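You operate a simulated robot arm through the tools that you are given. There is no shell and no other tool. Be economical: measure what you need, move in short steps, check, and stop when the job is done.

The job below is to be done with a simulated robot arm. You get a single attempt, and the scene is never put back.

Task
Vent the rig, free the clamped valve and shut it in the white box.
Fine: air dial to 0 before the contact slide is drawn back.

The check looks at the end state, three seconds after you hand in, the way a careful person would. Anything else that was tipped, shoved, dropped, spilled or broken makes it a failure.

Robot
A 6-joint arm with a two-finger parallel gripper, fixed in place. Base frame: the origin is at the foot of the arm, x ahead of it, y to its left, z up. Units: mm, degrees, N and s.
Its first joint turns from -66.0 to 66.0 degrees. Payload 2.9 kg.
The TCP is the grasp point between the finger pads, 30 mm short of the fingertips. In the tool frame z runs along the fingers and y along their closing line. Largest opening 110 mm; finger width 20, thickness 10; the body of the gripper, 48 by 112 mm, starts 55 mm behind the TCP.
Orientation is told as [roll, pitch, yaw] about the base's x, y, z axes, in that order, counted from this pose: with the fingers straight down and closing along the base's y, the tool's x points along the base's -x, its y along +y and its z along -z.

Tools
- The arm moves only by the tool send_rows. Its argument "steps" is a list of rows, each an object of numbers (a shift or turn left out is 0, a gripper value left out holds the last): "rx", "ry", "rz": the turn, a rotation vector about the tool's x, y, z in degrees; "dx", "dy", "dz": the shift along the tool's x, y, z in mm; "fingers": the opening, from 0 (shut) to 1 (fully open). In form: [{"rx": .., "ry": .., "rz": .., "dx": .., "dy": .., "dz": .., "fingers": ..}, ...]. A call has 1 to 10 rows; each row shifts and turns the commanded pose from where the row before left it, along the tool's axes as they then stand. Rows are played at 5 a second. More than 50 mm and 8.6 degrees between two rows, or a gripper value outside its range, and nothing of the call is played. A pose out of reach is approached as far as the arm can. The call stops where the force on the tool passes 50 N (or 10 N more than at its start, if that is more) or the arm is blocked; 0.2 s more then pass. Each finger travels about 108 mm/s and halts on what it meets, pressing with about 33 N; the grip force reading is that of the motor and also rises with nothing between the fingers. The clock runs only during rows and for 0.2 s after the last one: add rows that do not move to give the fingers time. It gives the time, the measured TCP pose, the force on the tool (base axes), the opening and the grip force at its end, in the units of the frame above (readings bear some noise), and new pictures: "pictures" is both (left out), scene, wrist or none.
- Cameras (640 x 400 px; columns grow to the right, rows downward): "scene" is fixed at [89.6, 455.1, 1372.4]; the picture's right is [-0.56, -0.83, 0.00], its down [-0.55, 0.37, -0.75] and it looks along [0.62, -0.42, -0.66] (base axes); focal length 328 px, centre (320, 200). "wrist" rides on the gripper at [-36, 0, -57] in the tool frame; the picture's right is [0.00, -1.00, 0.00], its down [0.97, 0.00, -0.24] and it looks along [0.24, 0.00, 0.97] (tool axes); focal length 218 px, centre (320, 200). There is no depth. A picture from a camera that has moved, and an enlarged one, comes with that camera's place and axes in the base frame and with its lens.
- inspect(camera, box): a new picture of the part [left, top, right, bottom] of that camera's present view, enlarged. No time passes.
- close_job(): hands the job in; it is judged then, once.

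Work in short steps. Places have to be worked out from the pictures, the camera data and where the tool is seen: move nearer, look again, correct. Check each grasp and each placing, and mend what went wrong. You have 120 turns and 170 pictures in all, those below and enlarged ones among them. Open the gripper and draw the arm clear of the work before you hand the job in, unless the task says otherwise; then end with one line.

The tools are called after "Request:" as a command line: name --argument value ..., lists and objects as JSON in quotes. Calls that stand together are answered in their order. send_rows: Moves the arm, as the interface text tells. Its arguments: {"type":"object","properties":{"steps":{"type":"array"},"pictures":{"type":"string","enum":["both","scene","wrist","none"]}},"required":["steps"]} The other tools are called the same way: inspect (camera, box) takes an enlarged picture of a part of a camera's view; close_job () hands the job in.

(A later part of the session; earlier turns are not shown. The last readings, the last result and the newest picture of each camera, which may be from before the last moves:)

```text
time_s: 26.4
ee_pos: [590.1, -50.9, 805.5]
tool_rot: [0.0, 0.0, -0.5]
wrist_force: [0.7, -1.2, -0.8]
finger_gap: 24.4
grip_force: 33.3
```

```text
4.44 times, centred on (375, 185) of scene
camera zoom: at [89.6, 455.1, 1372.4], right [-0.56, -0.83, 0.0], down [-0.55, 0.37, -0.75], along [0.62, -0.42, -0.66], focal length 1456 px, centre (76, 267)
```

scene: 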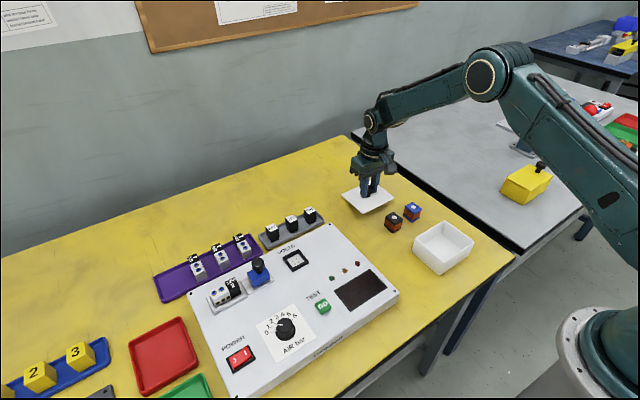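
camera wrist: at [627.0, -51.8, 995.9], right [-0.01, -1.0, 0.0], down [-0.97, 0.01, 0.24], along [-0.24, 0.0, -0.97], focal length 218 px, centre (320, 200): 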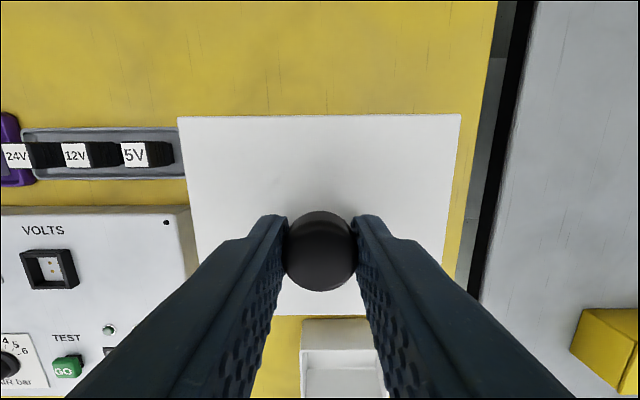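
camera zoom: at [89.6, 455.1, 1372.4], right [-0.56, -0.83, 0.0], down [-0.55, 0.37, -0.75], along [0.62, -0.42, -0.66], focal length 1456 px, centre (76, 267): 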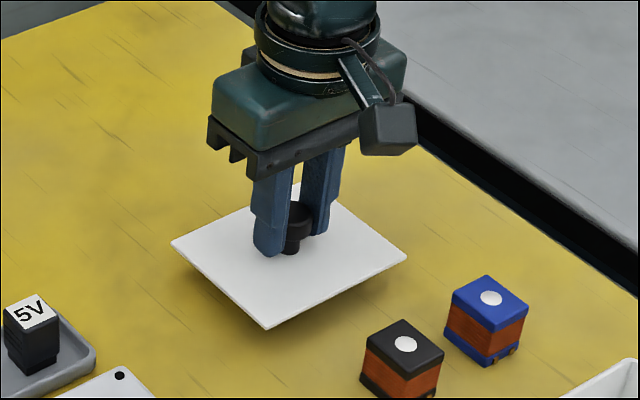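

The lid is still roughly 20 mm above the table. I'll lower in small steps and watch the force.

Request:
send_rows --steps '[{"dz": 6}, {"dz": 4}, {"dz": 3}, {}]' --pictures "scene"

Request:
inspect --camera "scene" --box '[310, 140, 440, 230]'

```text
time_s: 27.4
ee_pos: [588.1, -50.4, 792.9]
tool_rot: [0.0, 0.1, -0.5]
wrist_force: [-0.3, -1.2, -1.3]
finger_gap: 24.8
grip_force: 33.0
```

scene: 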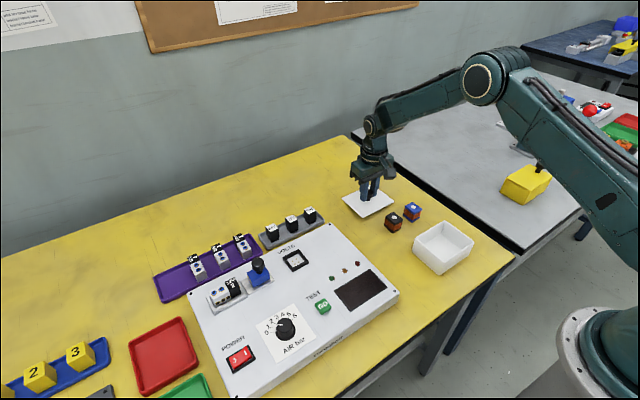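

```text
4.44 times, centred on (375, 185) of scene
camera zoom: at [89.6, 455.1, 1372.4], right [-0.56, -0.83, 0.0], down [-0.55, 0.37, -0.75], along [0.62, -0.42, -0.66], focal length 1456 px, centre (76, 267)
```

zoom: 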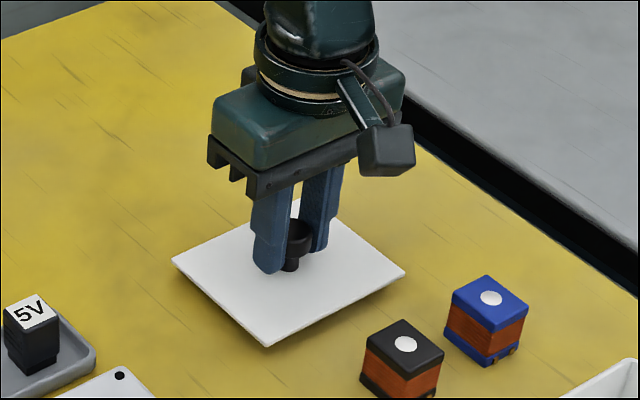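

Nearly down; I'll continue with 2 mm steps.

Request:
send_rows --steps '[{"dz": 2}, {"dz": 2}, {"dz": 1}, {}]' --pictures "none"

Request:
inspect --camera "scene" --box '[330, 175, 410, 225]'

```text
time_s: 28.4
ee_pos: [589.9, -50.4, 788.3]
tool_rot: [0.0, 0.1, -0.5]
wrist_force: [0.1, 0.5, -0.4]
finger_gap: 24.5
grip_force: 33.2
```

```text
8.00 times, centred on (370, 200) of scene
camera zoom: at [89.6, 455.1, 1372.4], right [-0.56, -0.83, 0.0], down [-0.55, 0.37, -0.75], along [0.62, -0.42, -0.66], focal length 2621 px, centre (-80, 200)
```

zoom: 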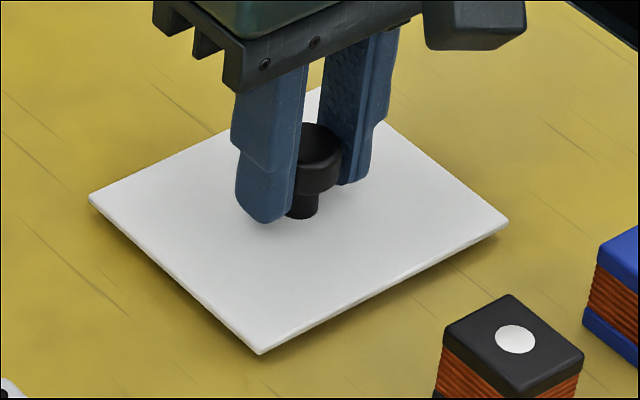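

No contact yet, though a thin shadow remains. I'll go on in fine steps.

Request:
send_rows --steps '[{"dz": 1.5}, {"dz": 1.5}, {}]' --pictures "none"

Request:
send_rows --steps '[{"dz": 1.5}, {"dz": 1.5}, {}]' --pictures "none"

Request:
inspect --camera "scene" --box '[330, 175, 410, 225]'

```text
time_s: 29.2
ee_pos: [590.5, -50.3, 785.5]
tool_rot: [0.0, 0.0, -0.5]
wrist_force: [-2.4, -0.1, 8.1]
finger_gap: 24.6
grip_force: 33.3
```

```text
time_s: 30.0
ee_pos: [591.5, -50.9, 783.8]
tool_rot: [-0.1, -0.3, -0.6]
wrist_force: [-3.7, -0.1, 30.1]
finger_gap: 24.6
grip_force: 33.2
```

```text
8.00 times, centred on (370, 200) of scene
camera zoom: at [88.9, 455.2, 1372.4], right [-0.56, -0.83, 0.0], down [-0.55, 0.37, -0.75], along [0.62, -0.42, -0.66], focal length 2621 px, centre (-80, 200)
```

zoom: 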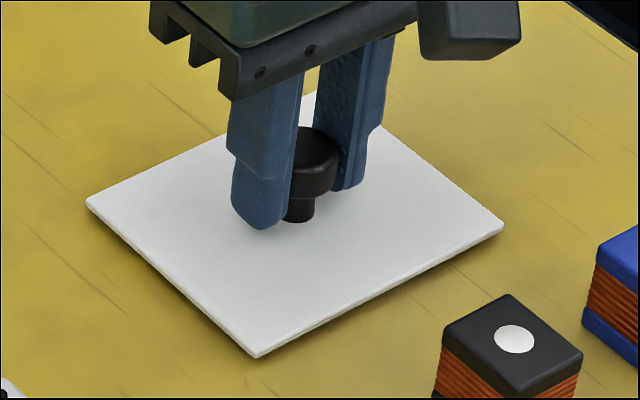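

The lid contacted the table at about z 785.5, with 30 N now on it. I'll ease up 2.5 mm, open and rise.

Request:
send_rows --steps '[{"dz": -2.5}, {"fingers": 0.5}, {}, {"dz": -20}, {"dz": -40}, {"dz": -40}, {"dz": -40}, {}]' --pictures "both"

Request:
inspect --camera "wrist" --box '[220, 80, 420, 260]'

Request:
inspect --camera "scene" --box '[330, 175, 410, 225]'

```text
time_s: 31.8
ee_pos: [587.8, -50.1, 923.0]
tool_rot: [-0.1, -0.1, -0.5]
wrist_force: [0.0, 0.1, -0.4]
finger_gap: 55.0
grip_force: 0.1
camera wrist: at [624.0, -50.3, 980.5], right [-0.01, -1.0, 0.0], down [-0.97, 0.01, 0.24], along [-0.24, 0.0, -0.97], focal length 218 px, centre (320, 200)
```

scene: 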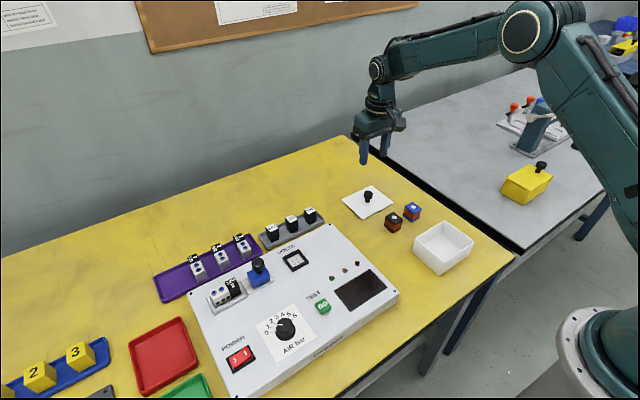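
wrist: 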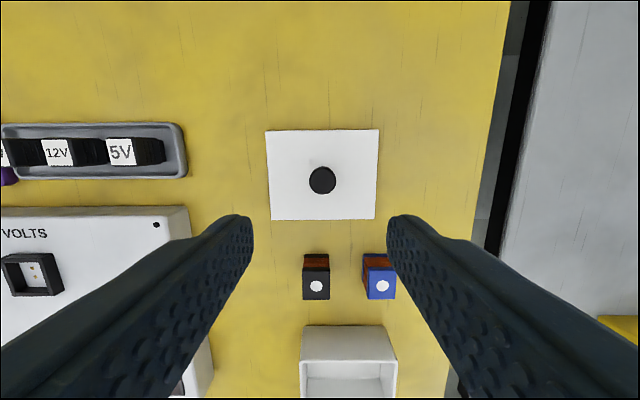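

```text
2.22 times, centred on (320, 170) of wrist
camera zoom: at [624.0, -50.3, 980.5], right [-0.01, -1.0, 0.0], down [-0.97, 0.01, 0.24], along [-0.24, 0.0, -0.97], focal length 485 px, centre (320, 267)
```

zoom: 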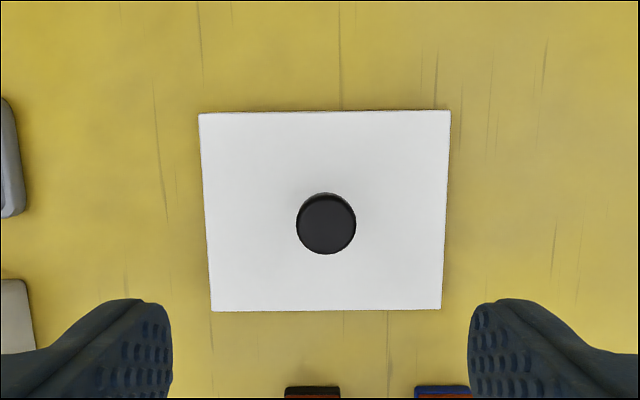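

```text
8.00 times, centred on (370, 200) of scene
camera zoom: at [89.6, 455.1, 1372.4], right [-0.56, -0.83, 0.0], down [-0.55, 0.37, -0.75], along [0.62, -0.42, -0.66], focal length 2621 px, centre (-80, 200)
```

zoom: 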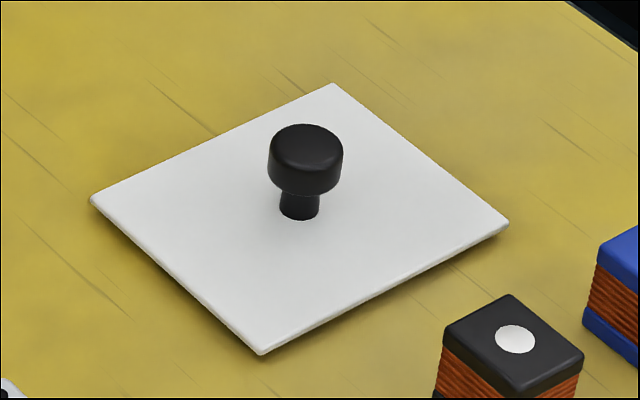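

The lid is lying flat. Triangulation puts the valve at x 488–511, y 375–431, top z 815, so centre about (500, 403). I'll travel back there.

Request:
send_rows --steps '[{"dx": 8.8, "dy": 45.3, "dz": -3}, {"dx": 8.8, "dy": 45.3}, {"dx": 8.8, "dy": 45.3}, {"dx": 8.8, "dy": 45.3}, {"dx": 8.8, "dy": 45.3}, {"dx": 8.8, "dy": 45.3}, {"dx": 8.8, "dy": 45.3}, {"dx": 8.8, "dy": 45.3}, {"dx": 8.8, "dy": 45.3}, {"dx": 8.8, "dy": 45.3}]' --pictures "none"

Request:
send_rows --steps '[{"rz": -8.5}, {"rz": -8.5}, {"rz": -8.5}, {"rz": -8.5}, {"rz": -8.5}, {"rz": -8.5}, {"rz": -8.5}, {"rz": -8.5}, {"rz": -8.5}, {"rz": -8.5}]' --pictures "none"

Request:
send_rows --steps '[{"rz": -5.5}, {}]' --pictures "both"

Request:
inspect --camera "wrist" --box '[240, 130, 400, 230]'

```text
time_s: 34.0
ee_pos: [506.2, 403.9, 927.4]
tool_rot: [-0.1, 0.0, -0.6]
wrist_force: [-0.2, -0.6, -0.9]
finger_gap: 55.0
grip_force: 0.0
```

```text
time_s: 36.2
ee_pos: [506.4, 403.3, 926.2]
tool_rot: [0.0, 0.0, 84.6]
wrist_force: [0.3, 0.5, -0.1]
finger_gap: 55.1
grip_force: 0.1
```

```text
time_s: 36.8
ee_pos: [506.8, 403.2, 927.1]
tool_rot: [0.0, -0.1, 90.0]
wrist_force: [-0.6, -0.4, 0.0]
finger_gap: 55.0
grip_force: 0.1
camera wrist: at [506.2, 438.6, 984.7], right [1.0, 0.0, 0.0], down [0.0, -0.97, 0.24], along [0.0, -0.24, -0.97], focal length 218 px, centre (320, 200)
```

scene: 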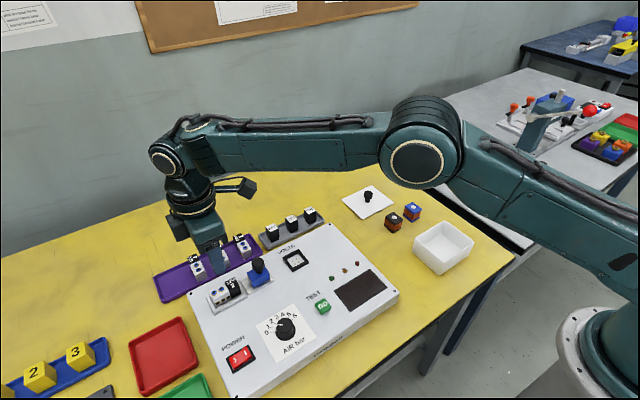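
wrist: 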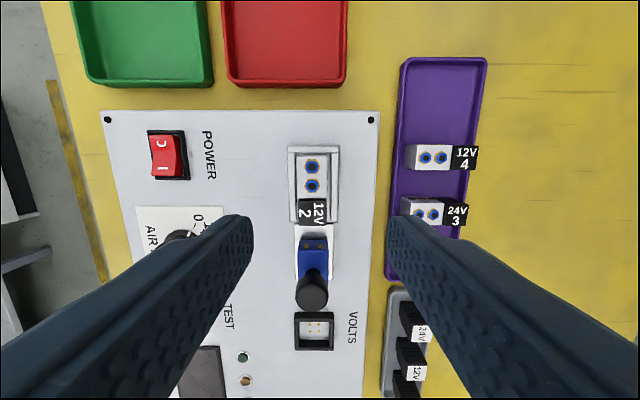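

```text
4.00 times, centred on (320, 180) of wrist
camera zoom: at [506.2, 438.6, 984.7], right [1.0, 0.0, 0.0], down [0.0, -0.97, 0.24], along [0.0, -0.24, -0.97], focal length 873 px, centre (320, 280)
```

zoom: 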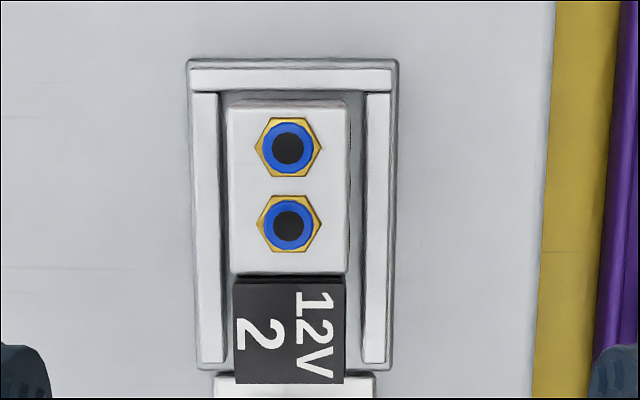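

The valve is confirmed at (500, 402.5). The rails leave only a 4–5 mm side gap, so the fingertips must stay above them. I'll align and come down to z 850 for a look.

Request:
send_rows --steps '[{"dy": 6.5, "dx": 0.7, "dz": 25}, {"dz": 25}, {"dz": 20}, {"dz": 7}, {}]' --pictures "both"

Request:
inspect --camera "scene" --box '[180, 240, 280, 320]'

Request:
inspect --camera "wrist" --box '[240, 100, 400, 300]'

```text
time_s: 38.0
ee_pos: [498.1, 400.0, 849.1]
tool_rot: [-0.1, 0.0, 90.0]
wrist_force: [0.0, 0.2, -0.1]
finger_gap: 55.0
grip_force: 0.0
camera wrist: at [498.5, 436.0, 907.0], right [1.0, 0.0, 0.0], down [0.0, -0.97, 0.24], along [0.0, -0.24, -0.97], focal length 218 px, centre (320, 200)
```

scene: 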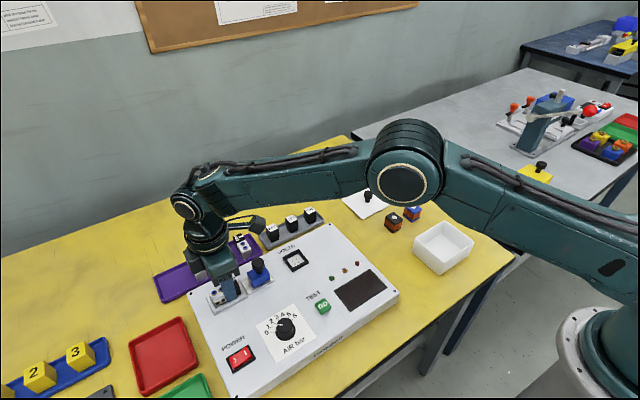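
wrist: 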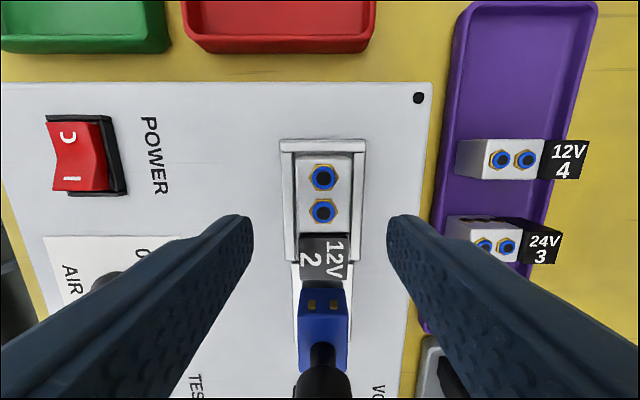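

```text
5.00 times, centred on (230, 280) of scene
camera zoom: at [89.6, 455.1, 1372.4], right [-0.56, -0.83, 0.0], down [-0.55, 0.37, -0.75], along [0.62, -0.42, -0.66], focal length 1638 px, centre (770, -200)
```

zoom: 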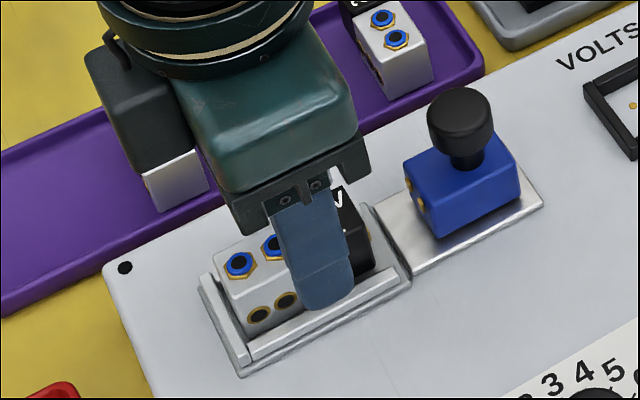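

```text
2.00 times, centred on (320, 200) of wrist
camera zoom: at [498.5, 436.0, 907.0], right [1.0, 0.0, 0.0], down [0.0, -0.97, 0.24], along [0.0, -0.24, -0.97], focal length 436 px, centre (320, 200)
```

zoom: 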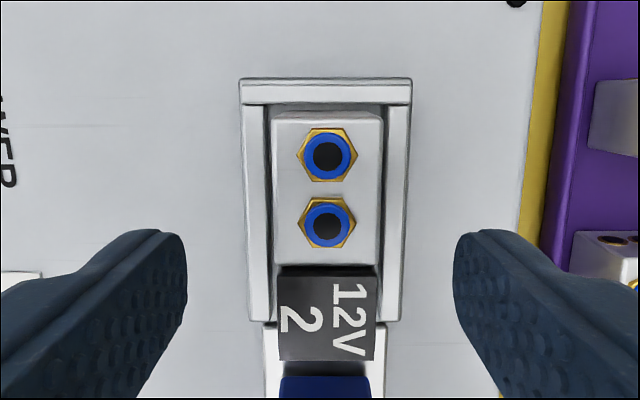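

I need small corrections of +1.7 mm in x and +2.5 mm in y. Then I'll descend with the tips to about z 801.

Request:
send_rows --steps '[{"dy": -1.7, "dx": -2.5, "dz": 6}, {"dz": 6}, {"dz": 6}, {}]' --pictures "wrist"

Request:
inspect --camera "scene" --box '[190, 250, 270, 310]'

```text
time_s: 39.0
ee_pos: [501.5, 403.2, 831.7]
tool_rot: [0.0, 0.0, 90.0]
wrist_force: [0.7, -0.6, 0.2]
finger_gap: 55.2
grip_force: 0.0
camera wrist: at [500.8, 439.8, 889.5], right [1.0, 0.0, 0.0], down [0.0, -0.97, 0.24], along [0.0, -0.24, -0.97], focal length 218 px, centre (320, 200)
```

wrist: 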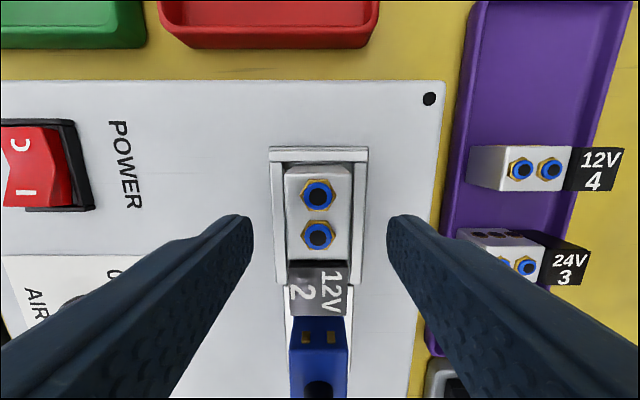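

```text
6.67 times, centred on (230, 280) of scene
camera zoom: at [89.6, 455.1, 1372.4], right [-0.56, -0.83, 0.0], down [-0.55, 0.37, -0.75], along [0.62, -0.42, -0.66], focal length 2184 px, centre (920, -333)
```

zoom: 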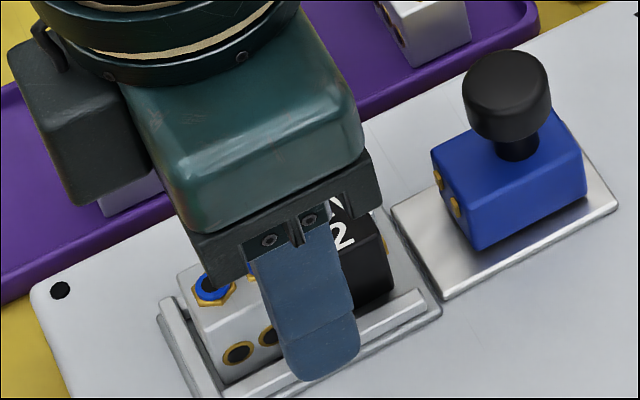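

The fingers straddle the valve above the rails, so I'll close.

Request:
send_rows --steps '[{"fingers": 0.1}, {}, {}]' --pictures "wrist"

Request:
inspect --camera "scene" --box '[190, 250, 270, 310]'

```text
time_s: 39.8
ee_pos: [501.8, 404.3, 832.8]
tool_rot: [0.0, 0.0, 90.0]
wrist_force: [0.5, 0.5, 0.3]
finger_gap: 23.4
grip_force: 32.9
camera wrist: at [500.8, 439.7, 889.7], right [1.0, 0.0, 0.0], down [0.0, -0.97, 0.24], along [0.0, -0.24, -0.97], focal length 218 px, centre (320, 200)
```

wrist: 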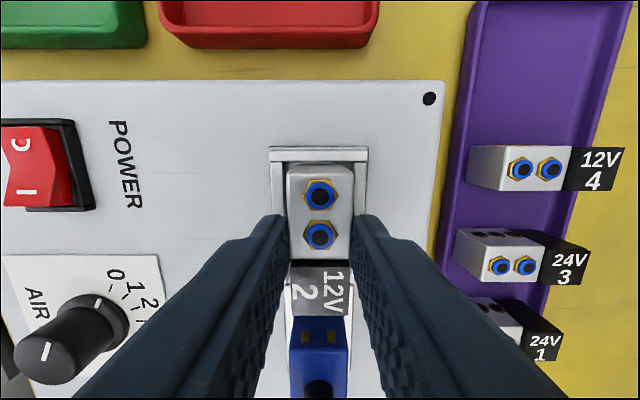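

```text
6.67 times, centred on (230, 280) of scene
camera zoom: at [89.6, 455.2, 1372.4], right [-0.56, -0.83, 0.0], down [-0.55, 0.37, -0.75], along [0.62, -0.42, -0.66], focal length 2184 px, centre (920, -333)
```

zoom: 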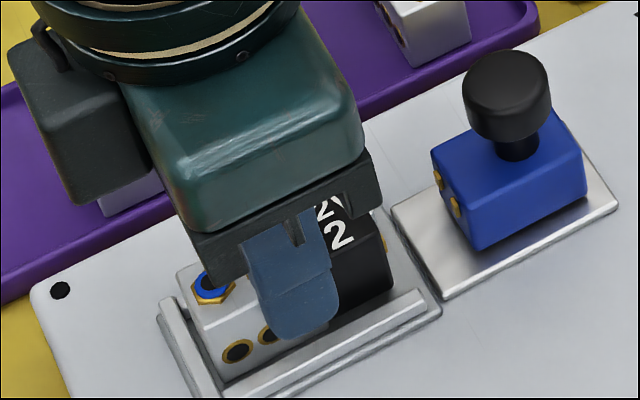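

The valve is gripped at 23.4 mm. I'll lift straight up, gently at first.

Request:
send_rows --steps '[{"dz": -4}, {"dz": -6}, {"dz": -10}, {"dz": -20}, {"dz": -30}, {"dz": -40}, {}]' --pictures "both"

Request:
inspect --camera "scene" --box '[170, 210, 290, 310]'

```text
time_s: 41.4
ee_pos: [501.2, 406.4, 944.0]
tool_rot: [0.0, 0.0, 90.0]
wrist_force: [-0.4, -0.2, -2.3]
finger_gap: 23.1
grip_force: 32.3
camera wrist: at [500.8, 442.3, 1000.4], right [1.0, 0.0, 0.0], down [0.0, -0.97, 0.24], along [0.0, -0.24, -0.97], focal length 218 px, centre (320, 200)
```

scene: 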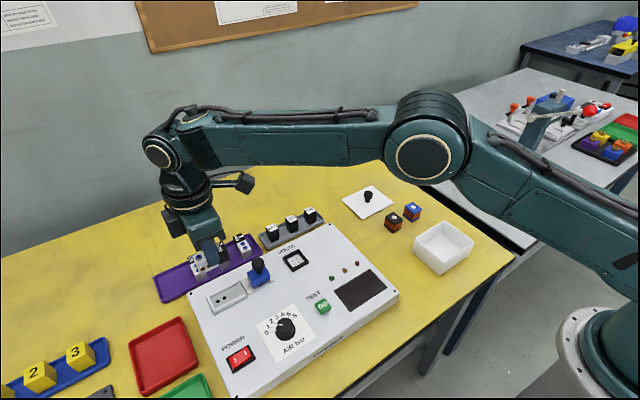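
wrist: 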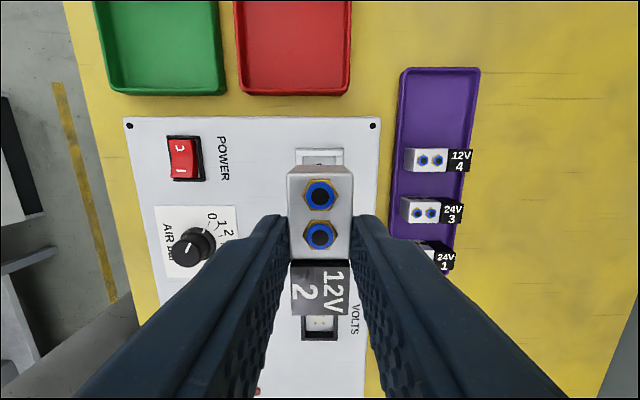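

```text
4.00 times, centred on (230, 260) of scene
camera zoom: at [89.6, 455.2, 1372.4], right [-0.56, -0.83, 0.0], down [-0.55, 0.37, -0.75], along [0.62, -0.42, -0.66], focal length 1310 px, centre (680, -40)
```

zoom: 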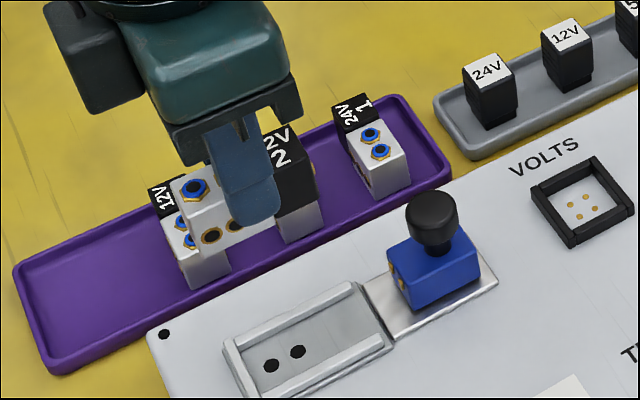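

The valve is held and the cradle is empty. I'll carry it towards the box, then turn back to yaw 0.

Request:
send_rows --steps '[{"dx": 44.2, "dy": 13.7}, {"dx": 44.2, "dy": 13.7}, {"dx": 44.2, "dy": 13.7}, {"dx": 44.2, "dy": 13.7}, {"dx": 44.2, "dy": 13.7}, {"dx": 44.2, "dy": 13.7}, {"dx": 44.2, "dy": 13.7}, {"dx": 44.2, "dy": 13.7}, {"dx": 44.2, "dy": 13.7}, {"dx": 44.2, "dy": 13.7}]' --pictures "none"

Request:
send_rows --steps '[{"dx": 44.2, "dy": 13.7}, {"rz": 8.5}, {"rz": 8.5}, {"rz": 8.5}, {"rz": 8.5}, {"rz": 8.5}, {"rz": 8.5}, {"rz": 8.5}, {"rz": 8.5}, {"rz": 8.5}]' --pictures "none"

Request:
send_rows --steps '[{"rz": 8.5}, {"rz": 5.0}, {}]' --pictures "both"

Request:
inspect --camera "scene" --box '[370, 170, 520, 280]'

```text
time_s: 43.6
ee_pos: [366.6, -35.8, 941.6]
tool_rot: [0.0, 0.0, 90.2]
wrist_force: [0.9, 0.1, -1.0]
finger_gap: 23.2
grip_force: 33.1
```

```text
time_s: 45.8
ee_pos: [351.0, -82.1, 941.3]
tool_rot: [0.0, 0.0, 13.3]
wrist_force: [-0.3, -0.1, -2.3]
finger_gap: 23.1
grip_force: 33.3
```

```text
time_s: 46.6
ee_pos: [350.5, -81.8, 942.6]
tool_rot: [-0.1, 0.0, -0.1]
wrist_force: [-0.3, 0.5, -0.9]
finger_gap: 23.2
grip_force: 33.1
camera wrist: at [387.0, -82.1, 999.8], right [0.0, -1.0, 0.0], down [-0.97, 0.0, 0.24], along [-0.24, 0.0, -0.97], focal length 218 px, centre (320, 200)
```

scene: 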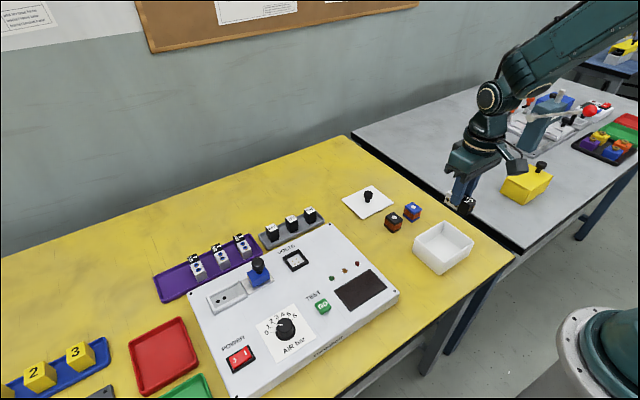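
wrist: 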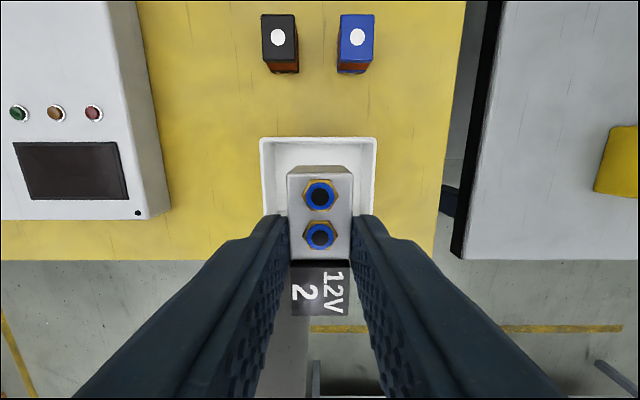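

```text
3.64 times, centred on (445, 225) of scene
camera zoom: at [89.6, 455.1, 1372.4], right [-0.56, -0.83, 0.0], down [-0.55, 0.37, -0.75], along [0.62, -0.42, -0.66], focal length 1191 px, centre (-134, 109)
```

zoom: 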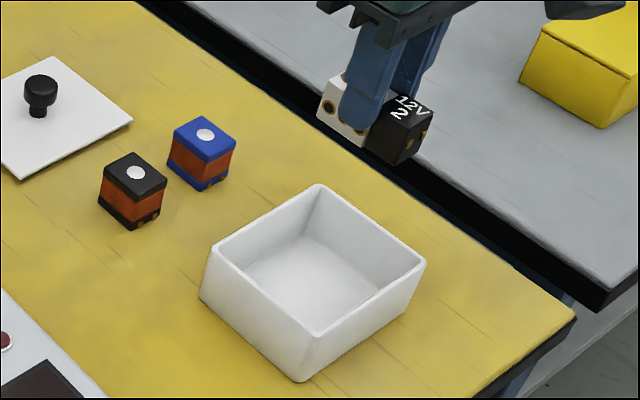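

The box is centred at about (350, −80.5), right under the valve. I'll lower it in.

Request:
send_rows --steps '[{"dy": 1, "dz": 40}, {"dz": 40}, {"dz": 30}, {"dz": 20}, {"dz": 10}, {}]' --pictures "both"

Request:
inspect --camera "scene" --box '[390, 200, 500, 290]'

```text
time_s: 48.0
ee_pos: [350.0, -80.8, 801.1]
tool_rot: [0.1, 0.0, 0.0]
wrist_force: [0.9, 0.1, -1.0]
finger_gap: 23.4
grip_force: 33.0
camera wrist: at [385.9, -80.6, 858.1], right [0.0, -1.0, 0.0], down [-0.97, 0.0, 0.24], along [-0.24, 0.0, -0.97], focal length 218 px, centre (320, 200)
```

scene: 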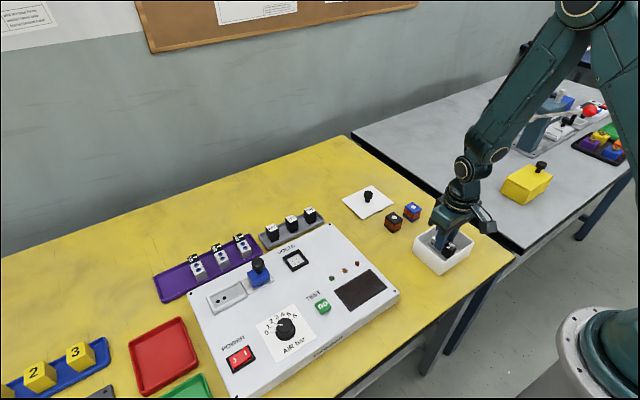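
wrist: 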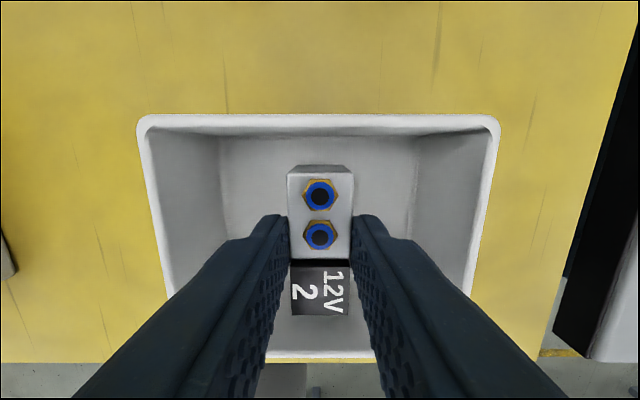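

```text
4.44 times, centred on (445, 245) of scene
camera zoom: at [89.6, 455.1, 1372.4], right [-0.56, -0.83, 0.0], down [-0.55, 0.37, -0.75], along [0.62, -0.42, -0.66], focal length 1456 px, centre (-236, 0)
```

zoom: 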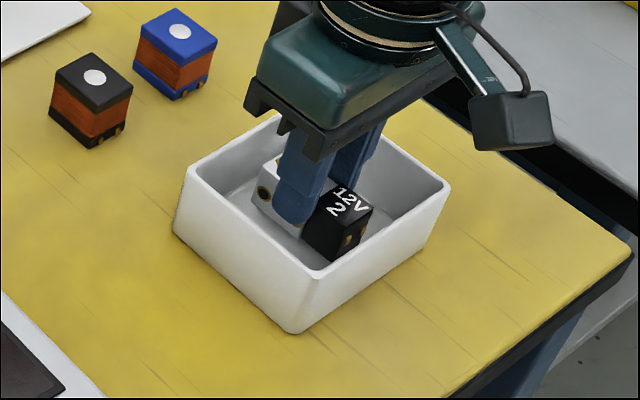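

The valve is inside the walls. I'll lower in small steps until it touches the floor.

Request:
send_rows --steps '[{"dz": 3}, {"dz": 3}, {"dz": 2}, {}]' --pictures "none"

Request:
send_rows --steps '[{"dz": 1.5}, {"dz": 1.5}, {}]' --pictures "none"

```text
time_s: 49.0
ee_pos: [351.8, -80.3, 793.7]
tool_rot: [0.1, 0.0, 0.0]
wrist_force: [-0.6, -1.0, -0.8]
finger_gap: 23.2
grip_force: 32.9
```

```text
time_s: 49.8
ee_pos: [351.0, -80.4, 790.2]
tool_rot: [0.0, -0.1, 0.0]
wrist_force: [-3.5, -0.6, 21.9]
finger_gap: 23.3
grip_force: 33.1
```

It touches the floor (22 N). I'll ease up 1 mm, open a little and rise.

Request:
send_rows --steps '[{"dz": -1}, {"fingers": 0.38}, {}, {"dz": -15}, {"dz": -30}, {"dz": -40}, {"dz": -40}, {}]' --pictures "both"

Request:
inspect --camera "wrist" --box '[240, 120, 400, 240]'

Request:
inspect --camera "scene" --box '[390, 200, 500, 290]'

```text
time_s: 51.6
ee_pos: [348.1, -80.5, 917.9]
tool_rot: [0.0, 0.0, 0.0]
wrist_force: [0.5, 1.0, 0.4]
finger_gap: 41.8
grip_force: 0.0
camera wrist: at [384.7, -80.0, 975.1], right [0.0, -1.0, 0.0], down [-0.97, 0.0, 0.24], along [-0.24, 0.0, -0.97], focal length 218 px, centre (320, 200)
```

scene: 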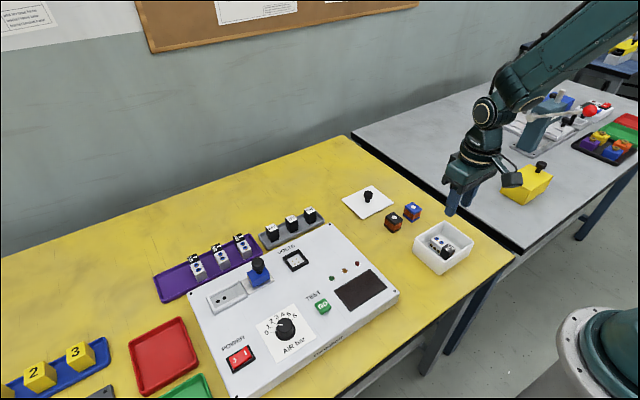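
wrist: 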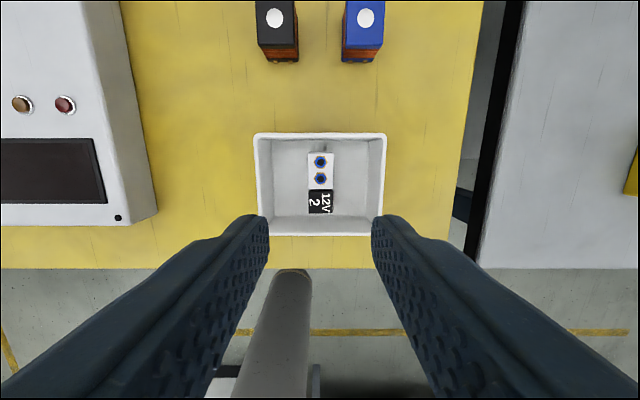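

```text
3.33 times, centred on (320, 180) of wrist
camera zoom: at [384.7, -80.0, 975.1], right [0.0, -1.0, 0.0], down [-0.97, 0.0, 0.24], along [-0.24, 0.0, -0.97], focal length 728 px, centre (320, 267)
```

zoom: 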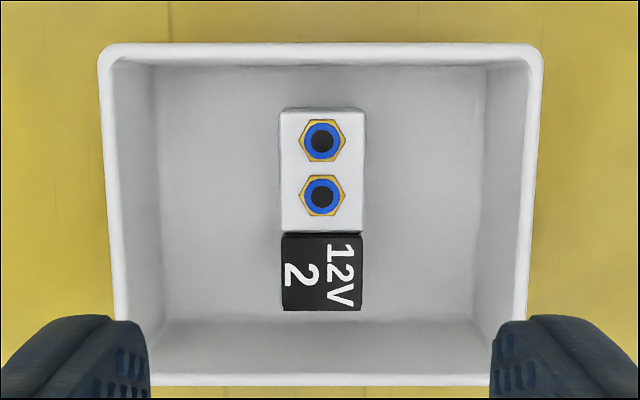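

```text
4.44 times, centred on (445, 245) of scene
camera zoom: at [89.6, 455.1, 1372.4], right [-0.56, -0.83, 0.0], down [-0.55, 0.37, -0.75], along [0.62, -0.42, -0.66], focal length 1456 px, centre (-236, 0)
```

zoom: 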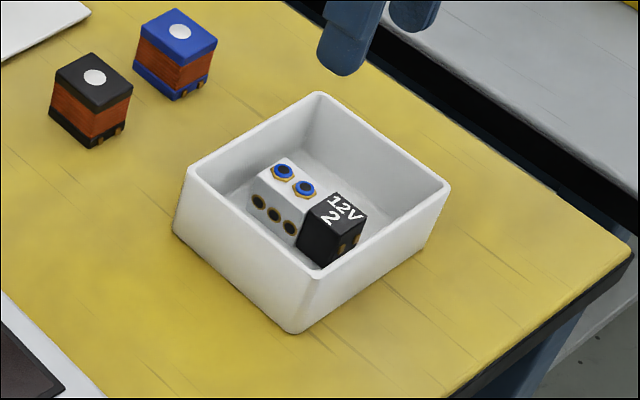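

The valve sits upright in the box. I'll go back for the lid and hover above its knob.

Request:
send_rows --steps '[{"dx": -40, "dy": 5, "rz": 0.5, "fingers": 0.45}, {"dx": -40, "dy": 5}, {"dx": -40, "dy": 5}, {"dx": -40, "dy": 5}, {"dx": -40, "dy": 5}, {"dx": -40, "dy": 4}, {"dz": 30}, {"dz": 25}, {"dz": 20}, {}]' --pictures "wrist"

Request:
inspect --camera "wrist" --box '[240, 120, 400, 270]'

```text
time_s: 53.8
ee_pos: [592.0, -54.3, 841.8]
tool_rot: [0.0, 0.0, -0.4]
wrist_force: [-0.1, -0.1, -0.2]
finger_gap: 49.6
grip_force: 0.0
camera wrist: at [627.4, -55.0, 898.7], right [-0.01, -1.0, 0.0], down [-0.97, 0.01, 0.24], along [-0.24, 0.0, -0.97], focal length 218 px, centre (320, 200)
```

wrist: 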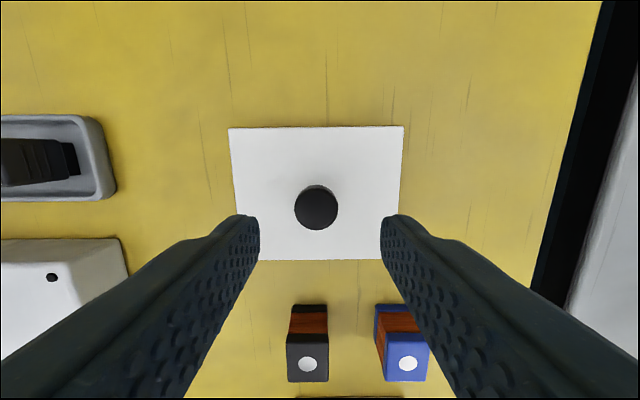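

```text
2.67 times, centred on (320, 195) of wrist
camera zoom: at [627.4, -55.0, 898.7], right [-0.01, -1.0, 0.0], down [-0.97, 0.01, 0.24], along [-0.24, 0.0, -0.97], focal length 582 px, centre (320, 213)
```

zoom: 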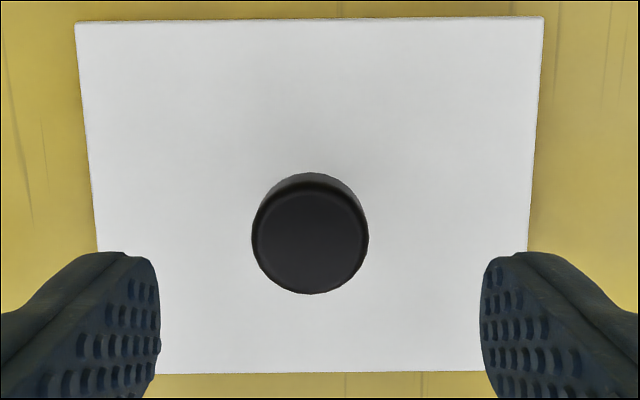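

The knob is at (592, −52.6), so I'll shift +2.4 mm in y and descend to the grip height of z ≈ 786.

Request:
send_rows --steps '[{"dy": 2.4, "dx": -0.5, "dz": 20}, {"dz": 20}, {"dz": 10}, {"dz": 5}, {}, {"fingers": 0.1}, {}, {}]' --pictures "wrist"

Request:
inspect --camera "scene" --box '[330, 165, 410, 225]'

```text
time_s: 55.6
ee_pos: [593.2, -48.8, 787.3]
tool_rot: [0.0, -0.1, -0.5]
wrist_force: [-0.1, -0.2, -0.3]
finger_gap: 24.9
grip_force: 32.7
camera wrist: at [628.3, -49.5, 844.2], right [-0.01, -1.0, 0.0], down [-0.97, 0.01, 0.24], along [-0.24, 0.0, -0.97], focal length 218 px, centre (320, 200)
```

wrist: 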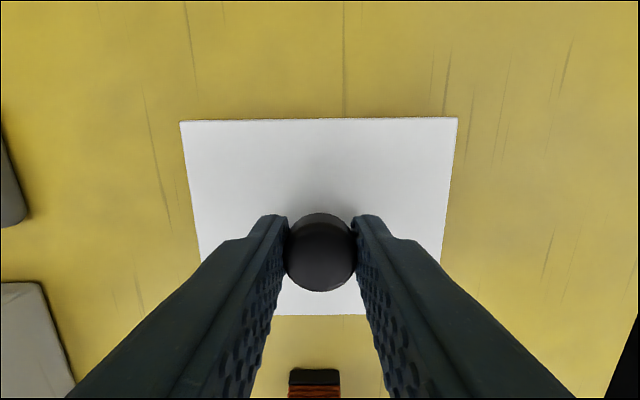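

```text
6.67 times, centred on (370, 195) of scene
camera zoom: at [89.6, 455.1, 1372.4], right [-0.56, -0.83, 0.0], down [-0.55, 0.37, -0.75], along [0.62, -0.42, -0.66], focal length 2184 px, centre (-13, 233)
```

zoom: 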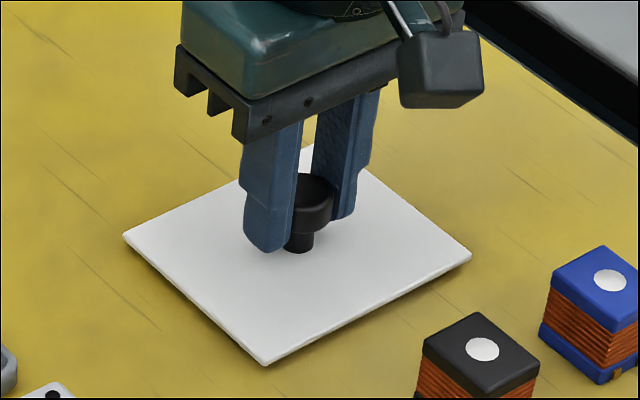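

The lid knob is gripped. I'll lift it and carry it back above the box.

Request:
send_rows --steps '[{"dz": -10}, {"dz": -25}, {"dz": -40}, {"dz": -45}, {"dz": -35}, {}]' --pictures "none"

Request:
send_rows --steps '[{"dx": 40, "dy": -5}, {"dx": 40, "dy": -5}, {"dx": 40, "dy": -5}, {"dx": 40, "dy": -5}, {"dx": 40, "dy": -5}, {"dx": 40, "dy": -5}, {}, {}]' --pictures "both"

Request:
inspect --camera "scene" --box '[370, 170, 520, 280]'

```text
time_s: 57.0
ee_pos: [590.2, -49.3, 944.5]
tool_rot: [-0.1, 0.0, -0.5]
wrist_force: [-0.2, 0.6, -0.3]
finger_gap: 24.6
grip_force: 32.9
```

```text
time_s: 58.8
ee_pos: [352.7, -79.5, 941.9]
tool_rot: [0.1, 0.0, -0.5]
wrist_force: [-0.6, 0.2, -0.2]
finger_gap: 24.5
grip_force: 33.0
camera wrist: at [389.5, -80.7, 998.7], right [-0.01, -1.0, 0.0], down [-0.97, 0.01, 0.24], along [-0.24, 0.0, -0.97], focal length 218 px, centre (320, 200)
```

scene: 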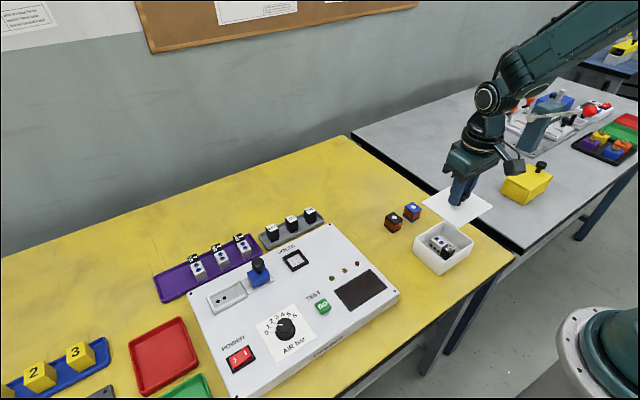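
wrist: 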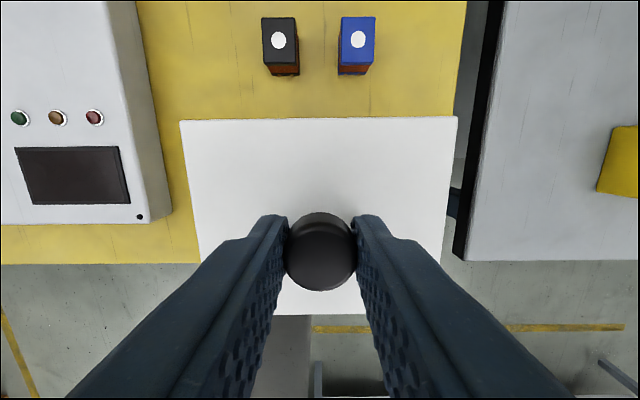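

```text
3.64 times, centred on (445, 225) of scene
camera zoom: at [89.6, 455.1, 1372.4], right [-0.56, -0.83, 0.0], down [-0.55, 0.37, -0.75], along [0.62, -0.42, -0.66], focal length 1191 px, centre (-134, 109)
```

zoom: 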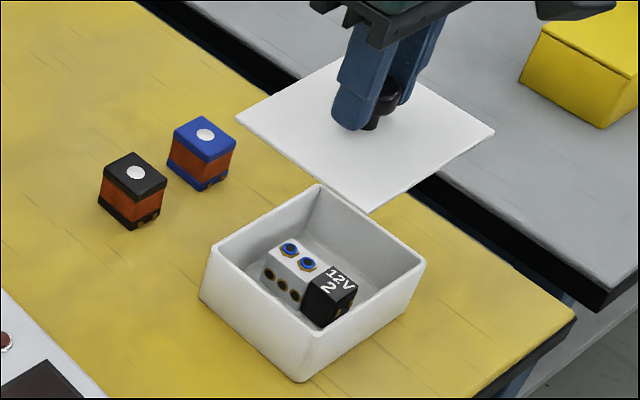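

Comparing with the picture from when I first lifted it, the lid now sits about 2.3 mm too far in +x. I'll correct that and lower to just above the rim.

Request:
send_rows --steps '[{"dx": 2.3, "dz": 30}, {"dz": 35}, {"dz": 20}, {"dz": 12}, {}]' --pictures "wrist"

Request:
inspect --camera "scene" --box '[380, 190, 510, 280]'

```text
time_s: 60.0
ee_pos: [350.4, -79.8, 844.2]
tool_rot: [0.1, 0.1, -0.5]
wrist_force: [1.1, -0.2, -1.6]
finger_gap: 24.8
grip_force: 32.6
camera wrist: at [386.8, -79.1, 901.9], right [-0.01, -1.0, 0.0], down [-0.97, 0.01, 0.24], along [-0.24, 0.0, -0.97], focal length 218 px, centre (320, 200)
```

wrist: 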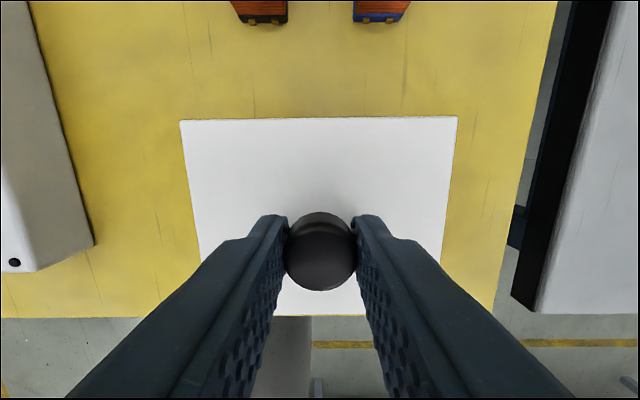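

```text
4.44 times, centred on (445, 235) of scene
camera zoom: at [89.6, 455.1, 1372.4], right [-0.56, -0.83, 0.0], down [-0.55, 0.37, -0.75], along [0.62, -0.42, -0.66], focal length 1456 px, centre (-236, 44)
```

zoom: 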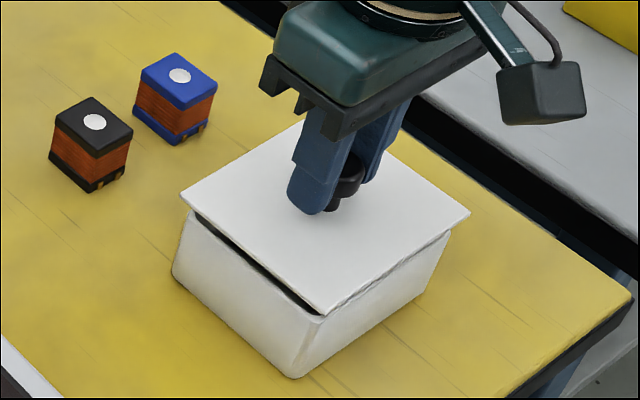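

The lid is aligned within about 1 mm. I'll make a slight correction and lower gently onto the rim.

Request:
send_rows --steps '[{"dx": 0.6, "dy": -0.4, "dz": 4}, {"dz": 3}, {"dz": 2}, {}]' --pictures "none"

Request:
inspect --camera "scene" --box '[380, 190, 510, 280]'

```text
time_s: 61.0
ee_pos: [349.3, -80.9, 835.9]
tool_rot: [0.0, 0.0, -0.5]
wrist_force: [-0.1, 0.5, -0.3]
finger_gap: 24.5
grip_force: 33.1
```

```text
4.44 times, centred on (445, 235) of scene
camera zoom: at [89.6, 455.1, 1372.4], right [-0.56, -0.83, 0.0], down [-0.55, 0.37, -0.75], along [0.62, -0.42, -0.66], focal length 1456 px, centre (-236, 44)
```

zoom: 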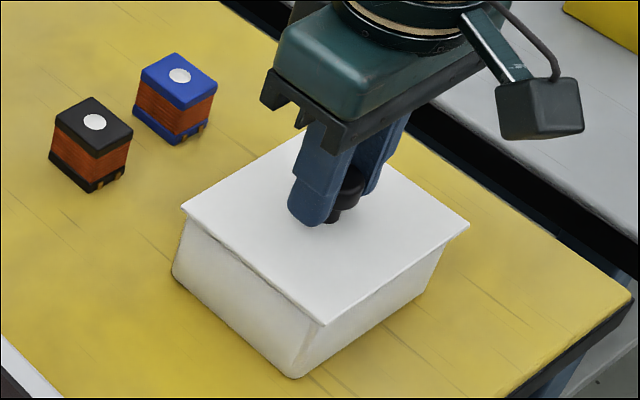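

About 3 mm remain. I'll correct x by +0.8 mm and continue.

Request:
send_rows --steps '[{"dx": -0.8, "dz": 1.5}, {"dz": 1.5}, {}]' --pictures "none"

Request:
send_rows --steps '[{"dz": 1}, {"dz": 1}, {}]' --pictures "none"

Request:
inspect --camera "scene" --box '[380, 190, 510, 280]'

```text
time_s: 61.8
ee_pos: [349.2, -78.1, 832.7]
tool_rot: [0.0, 0.0, -0.5]
wrist_force: [0.6, 0.7, 0.8]
finger_gap: 24.3
grip_force: 33.1
```

```text
time_s: 62.6
ee_pos: [349.3, -78.6, 832.3]
tool_rot: [0.0, 0.0, -0.4]
wrist_force: [-0.4, 0.2, 6.9]
finger_gap: 24.7
grip_force: 32.9
```

```text
4.44 times, centred on (445, 235) of scene
camera zoom: at [89.5, 455.2, 1372.4], right [-0.56, -0.83, 0.0], down [-0.55, 0.37, -0.75], along [0.62, -0.42, -0.66], focal length 1456 px, centre (-236, 44)
```

zoom: 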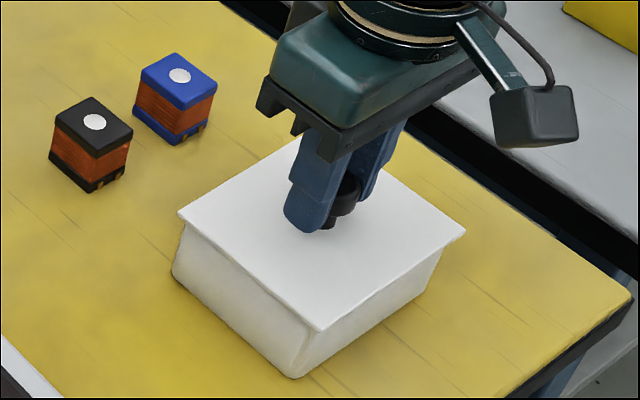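

The lid corners match the original closed picture and there is light contact. I'll press 1 mm more to confirm it's seated.

Request:
send_rows --steps '[{"dz": 1}, {}]' --pictures "none"

Request:
send_rows --steps '[{"dz": -1}, {"fingers": 0.42}, {}, {"dz": -20}, {"dz": -40}, {"dz": -40}, {}]' --pictures "both"

Request:
inspect --camera "scene" --box '[370, 190, 520, 290]'

Request:
inspect --camera "wrist" --box '[220, 100, 440, 260]'

```text
time_s: 63.2
ee_pos: [349.7, -79.5, 830.5]
tool_rot: [0.0, -0.1, -0.4]
wrist_force: [-2.3, 2.9, 25.5]
finger_gap: 24.6
grip_force: 33.2
```

```text
time_s: 64.8
ee_pos: [348.5, -80.4, 929.7]
tool_rot: [0.0, 0.0, -0.6]
wrist_force: [1.2, 0.3, -0.1]
finger_gap: 46.5
grip_force: 0.0
camera wrist: at [384.0, -80.0, 988.1], right [-0.01, -1.0, 0.0], down [-0.97, 0.01, 0.24], along [-0.24, 0.0, -0.97], focal length 218 px, centre (320, 200)
```

scene: 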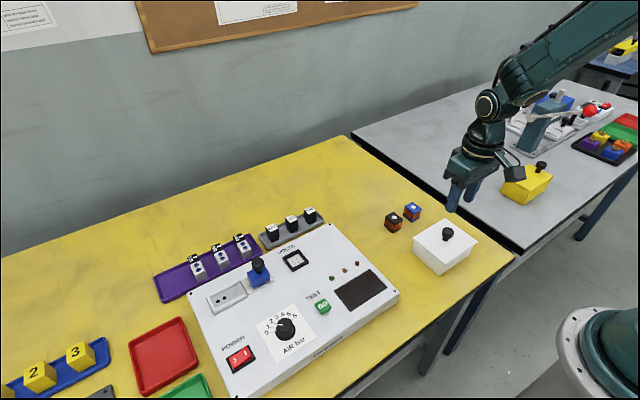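
wrist: 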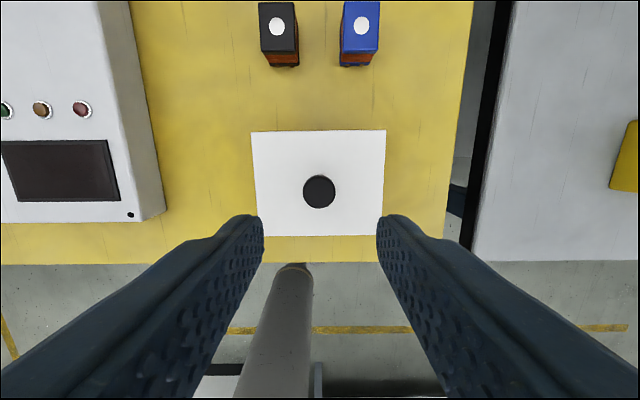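

```text
4.00 times, centred on (445, 240) of scene
camera zoom: at [89.6, 455.1, 1372.4], right [-0.56, -0.83, 0.0], down [-0.55, 0.37, -0.75], along [0.62, -0.42, -0.66], focal length 1310 px, centre (-180, 40)
```

zoom: 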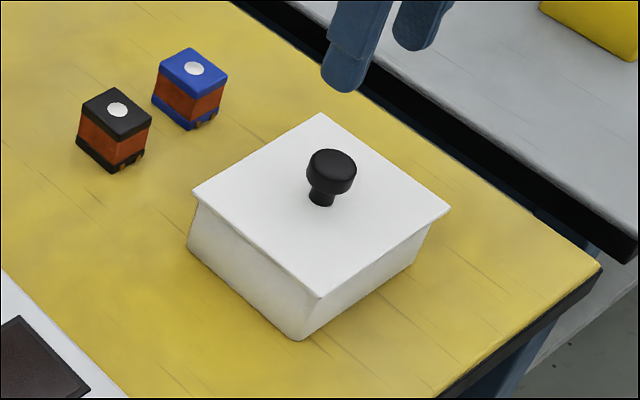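

```text
2.50 times, centred on (330, 180) of wrist
camera zoom: at [384.0, -80.0, 988.1], right [-0.01, -1.0, 0.0], down [-0.97, 0.01, 0.24], along [-0.24, 0.0, -0.97], focal length 546 px, centre (295, 250)
```

zoom: 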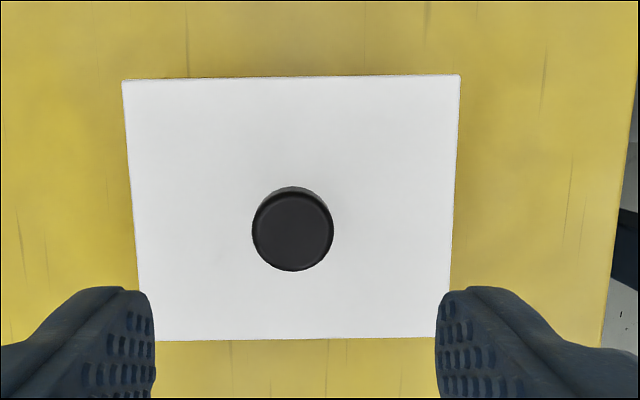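

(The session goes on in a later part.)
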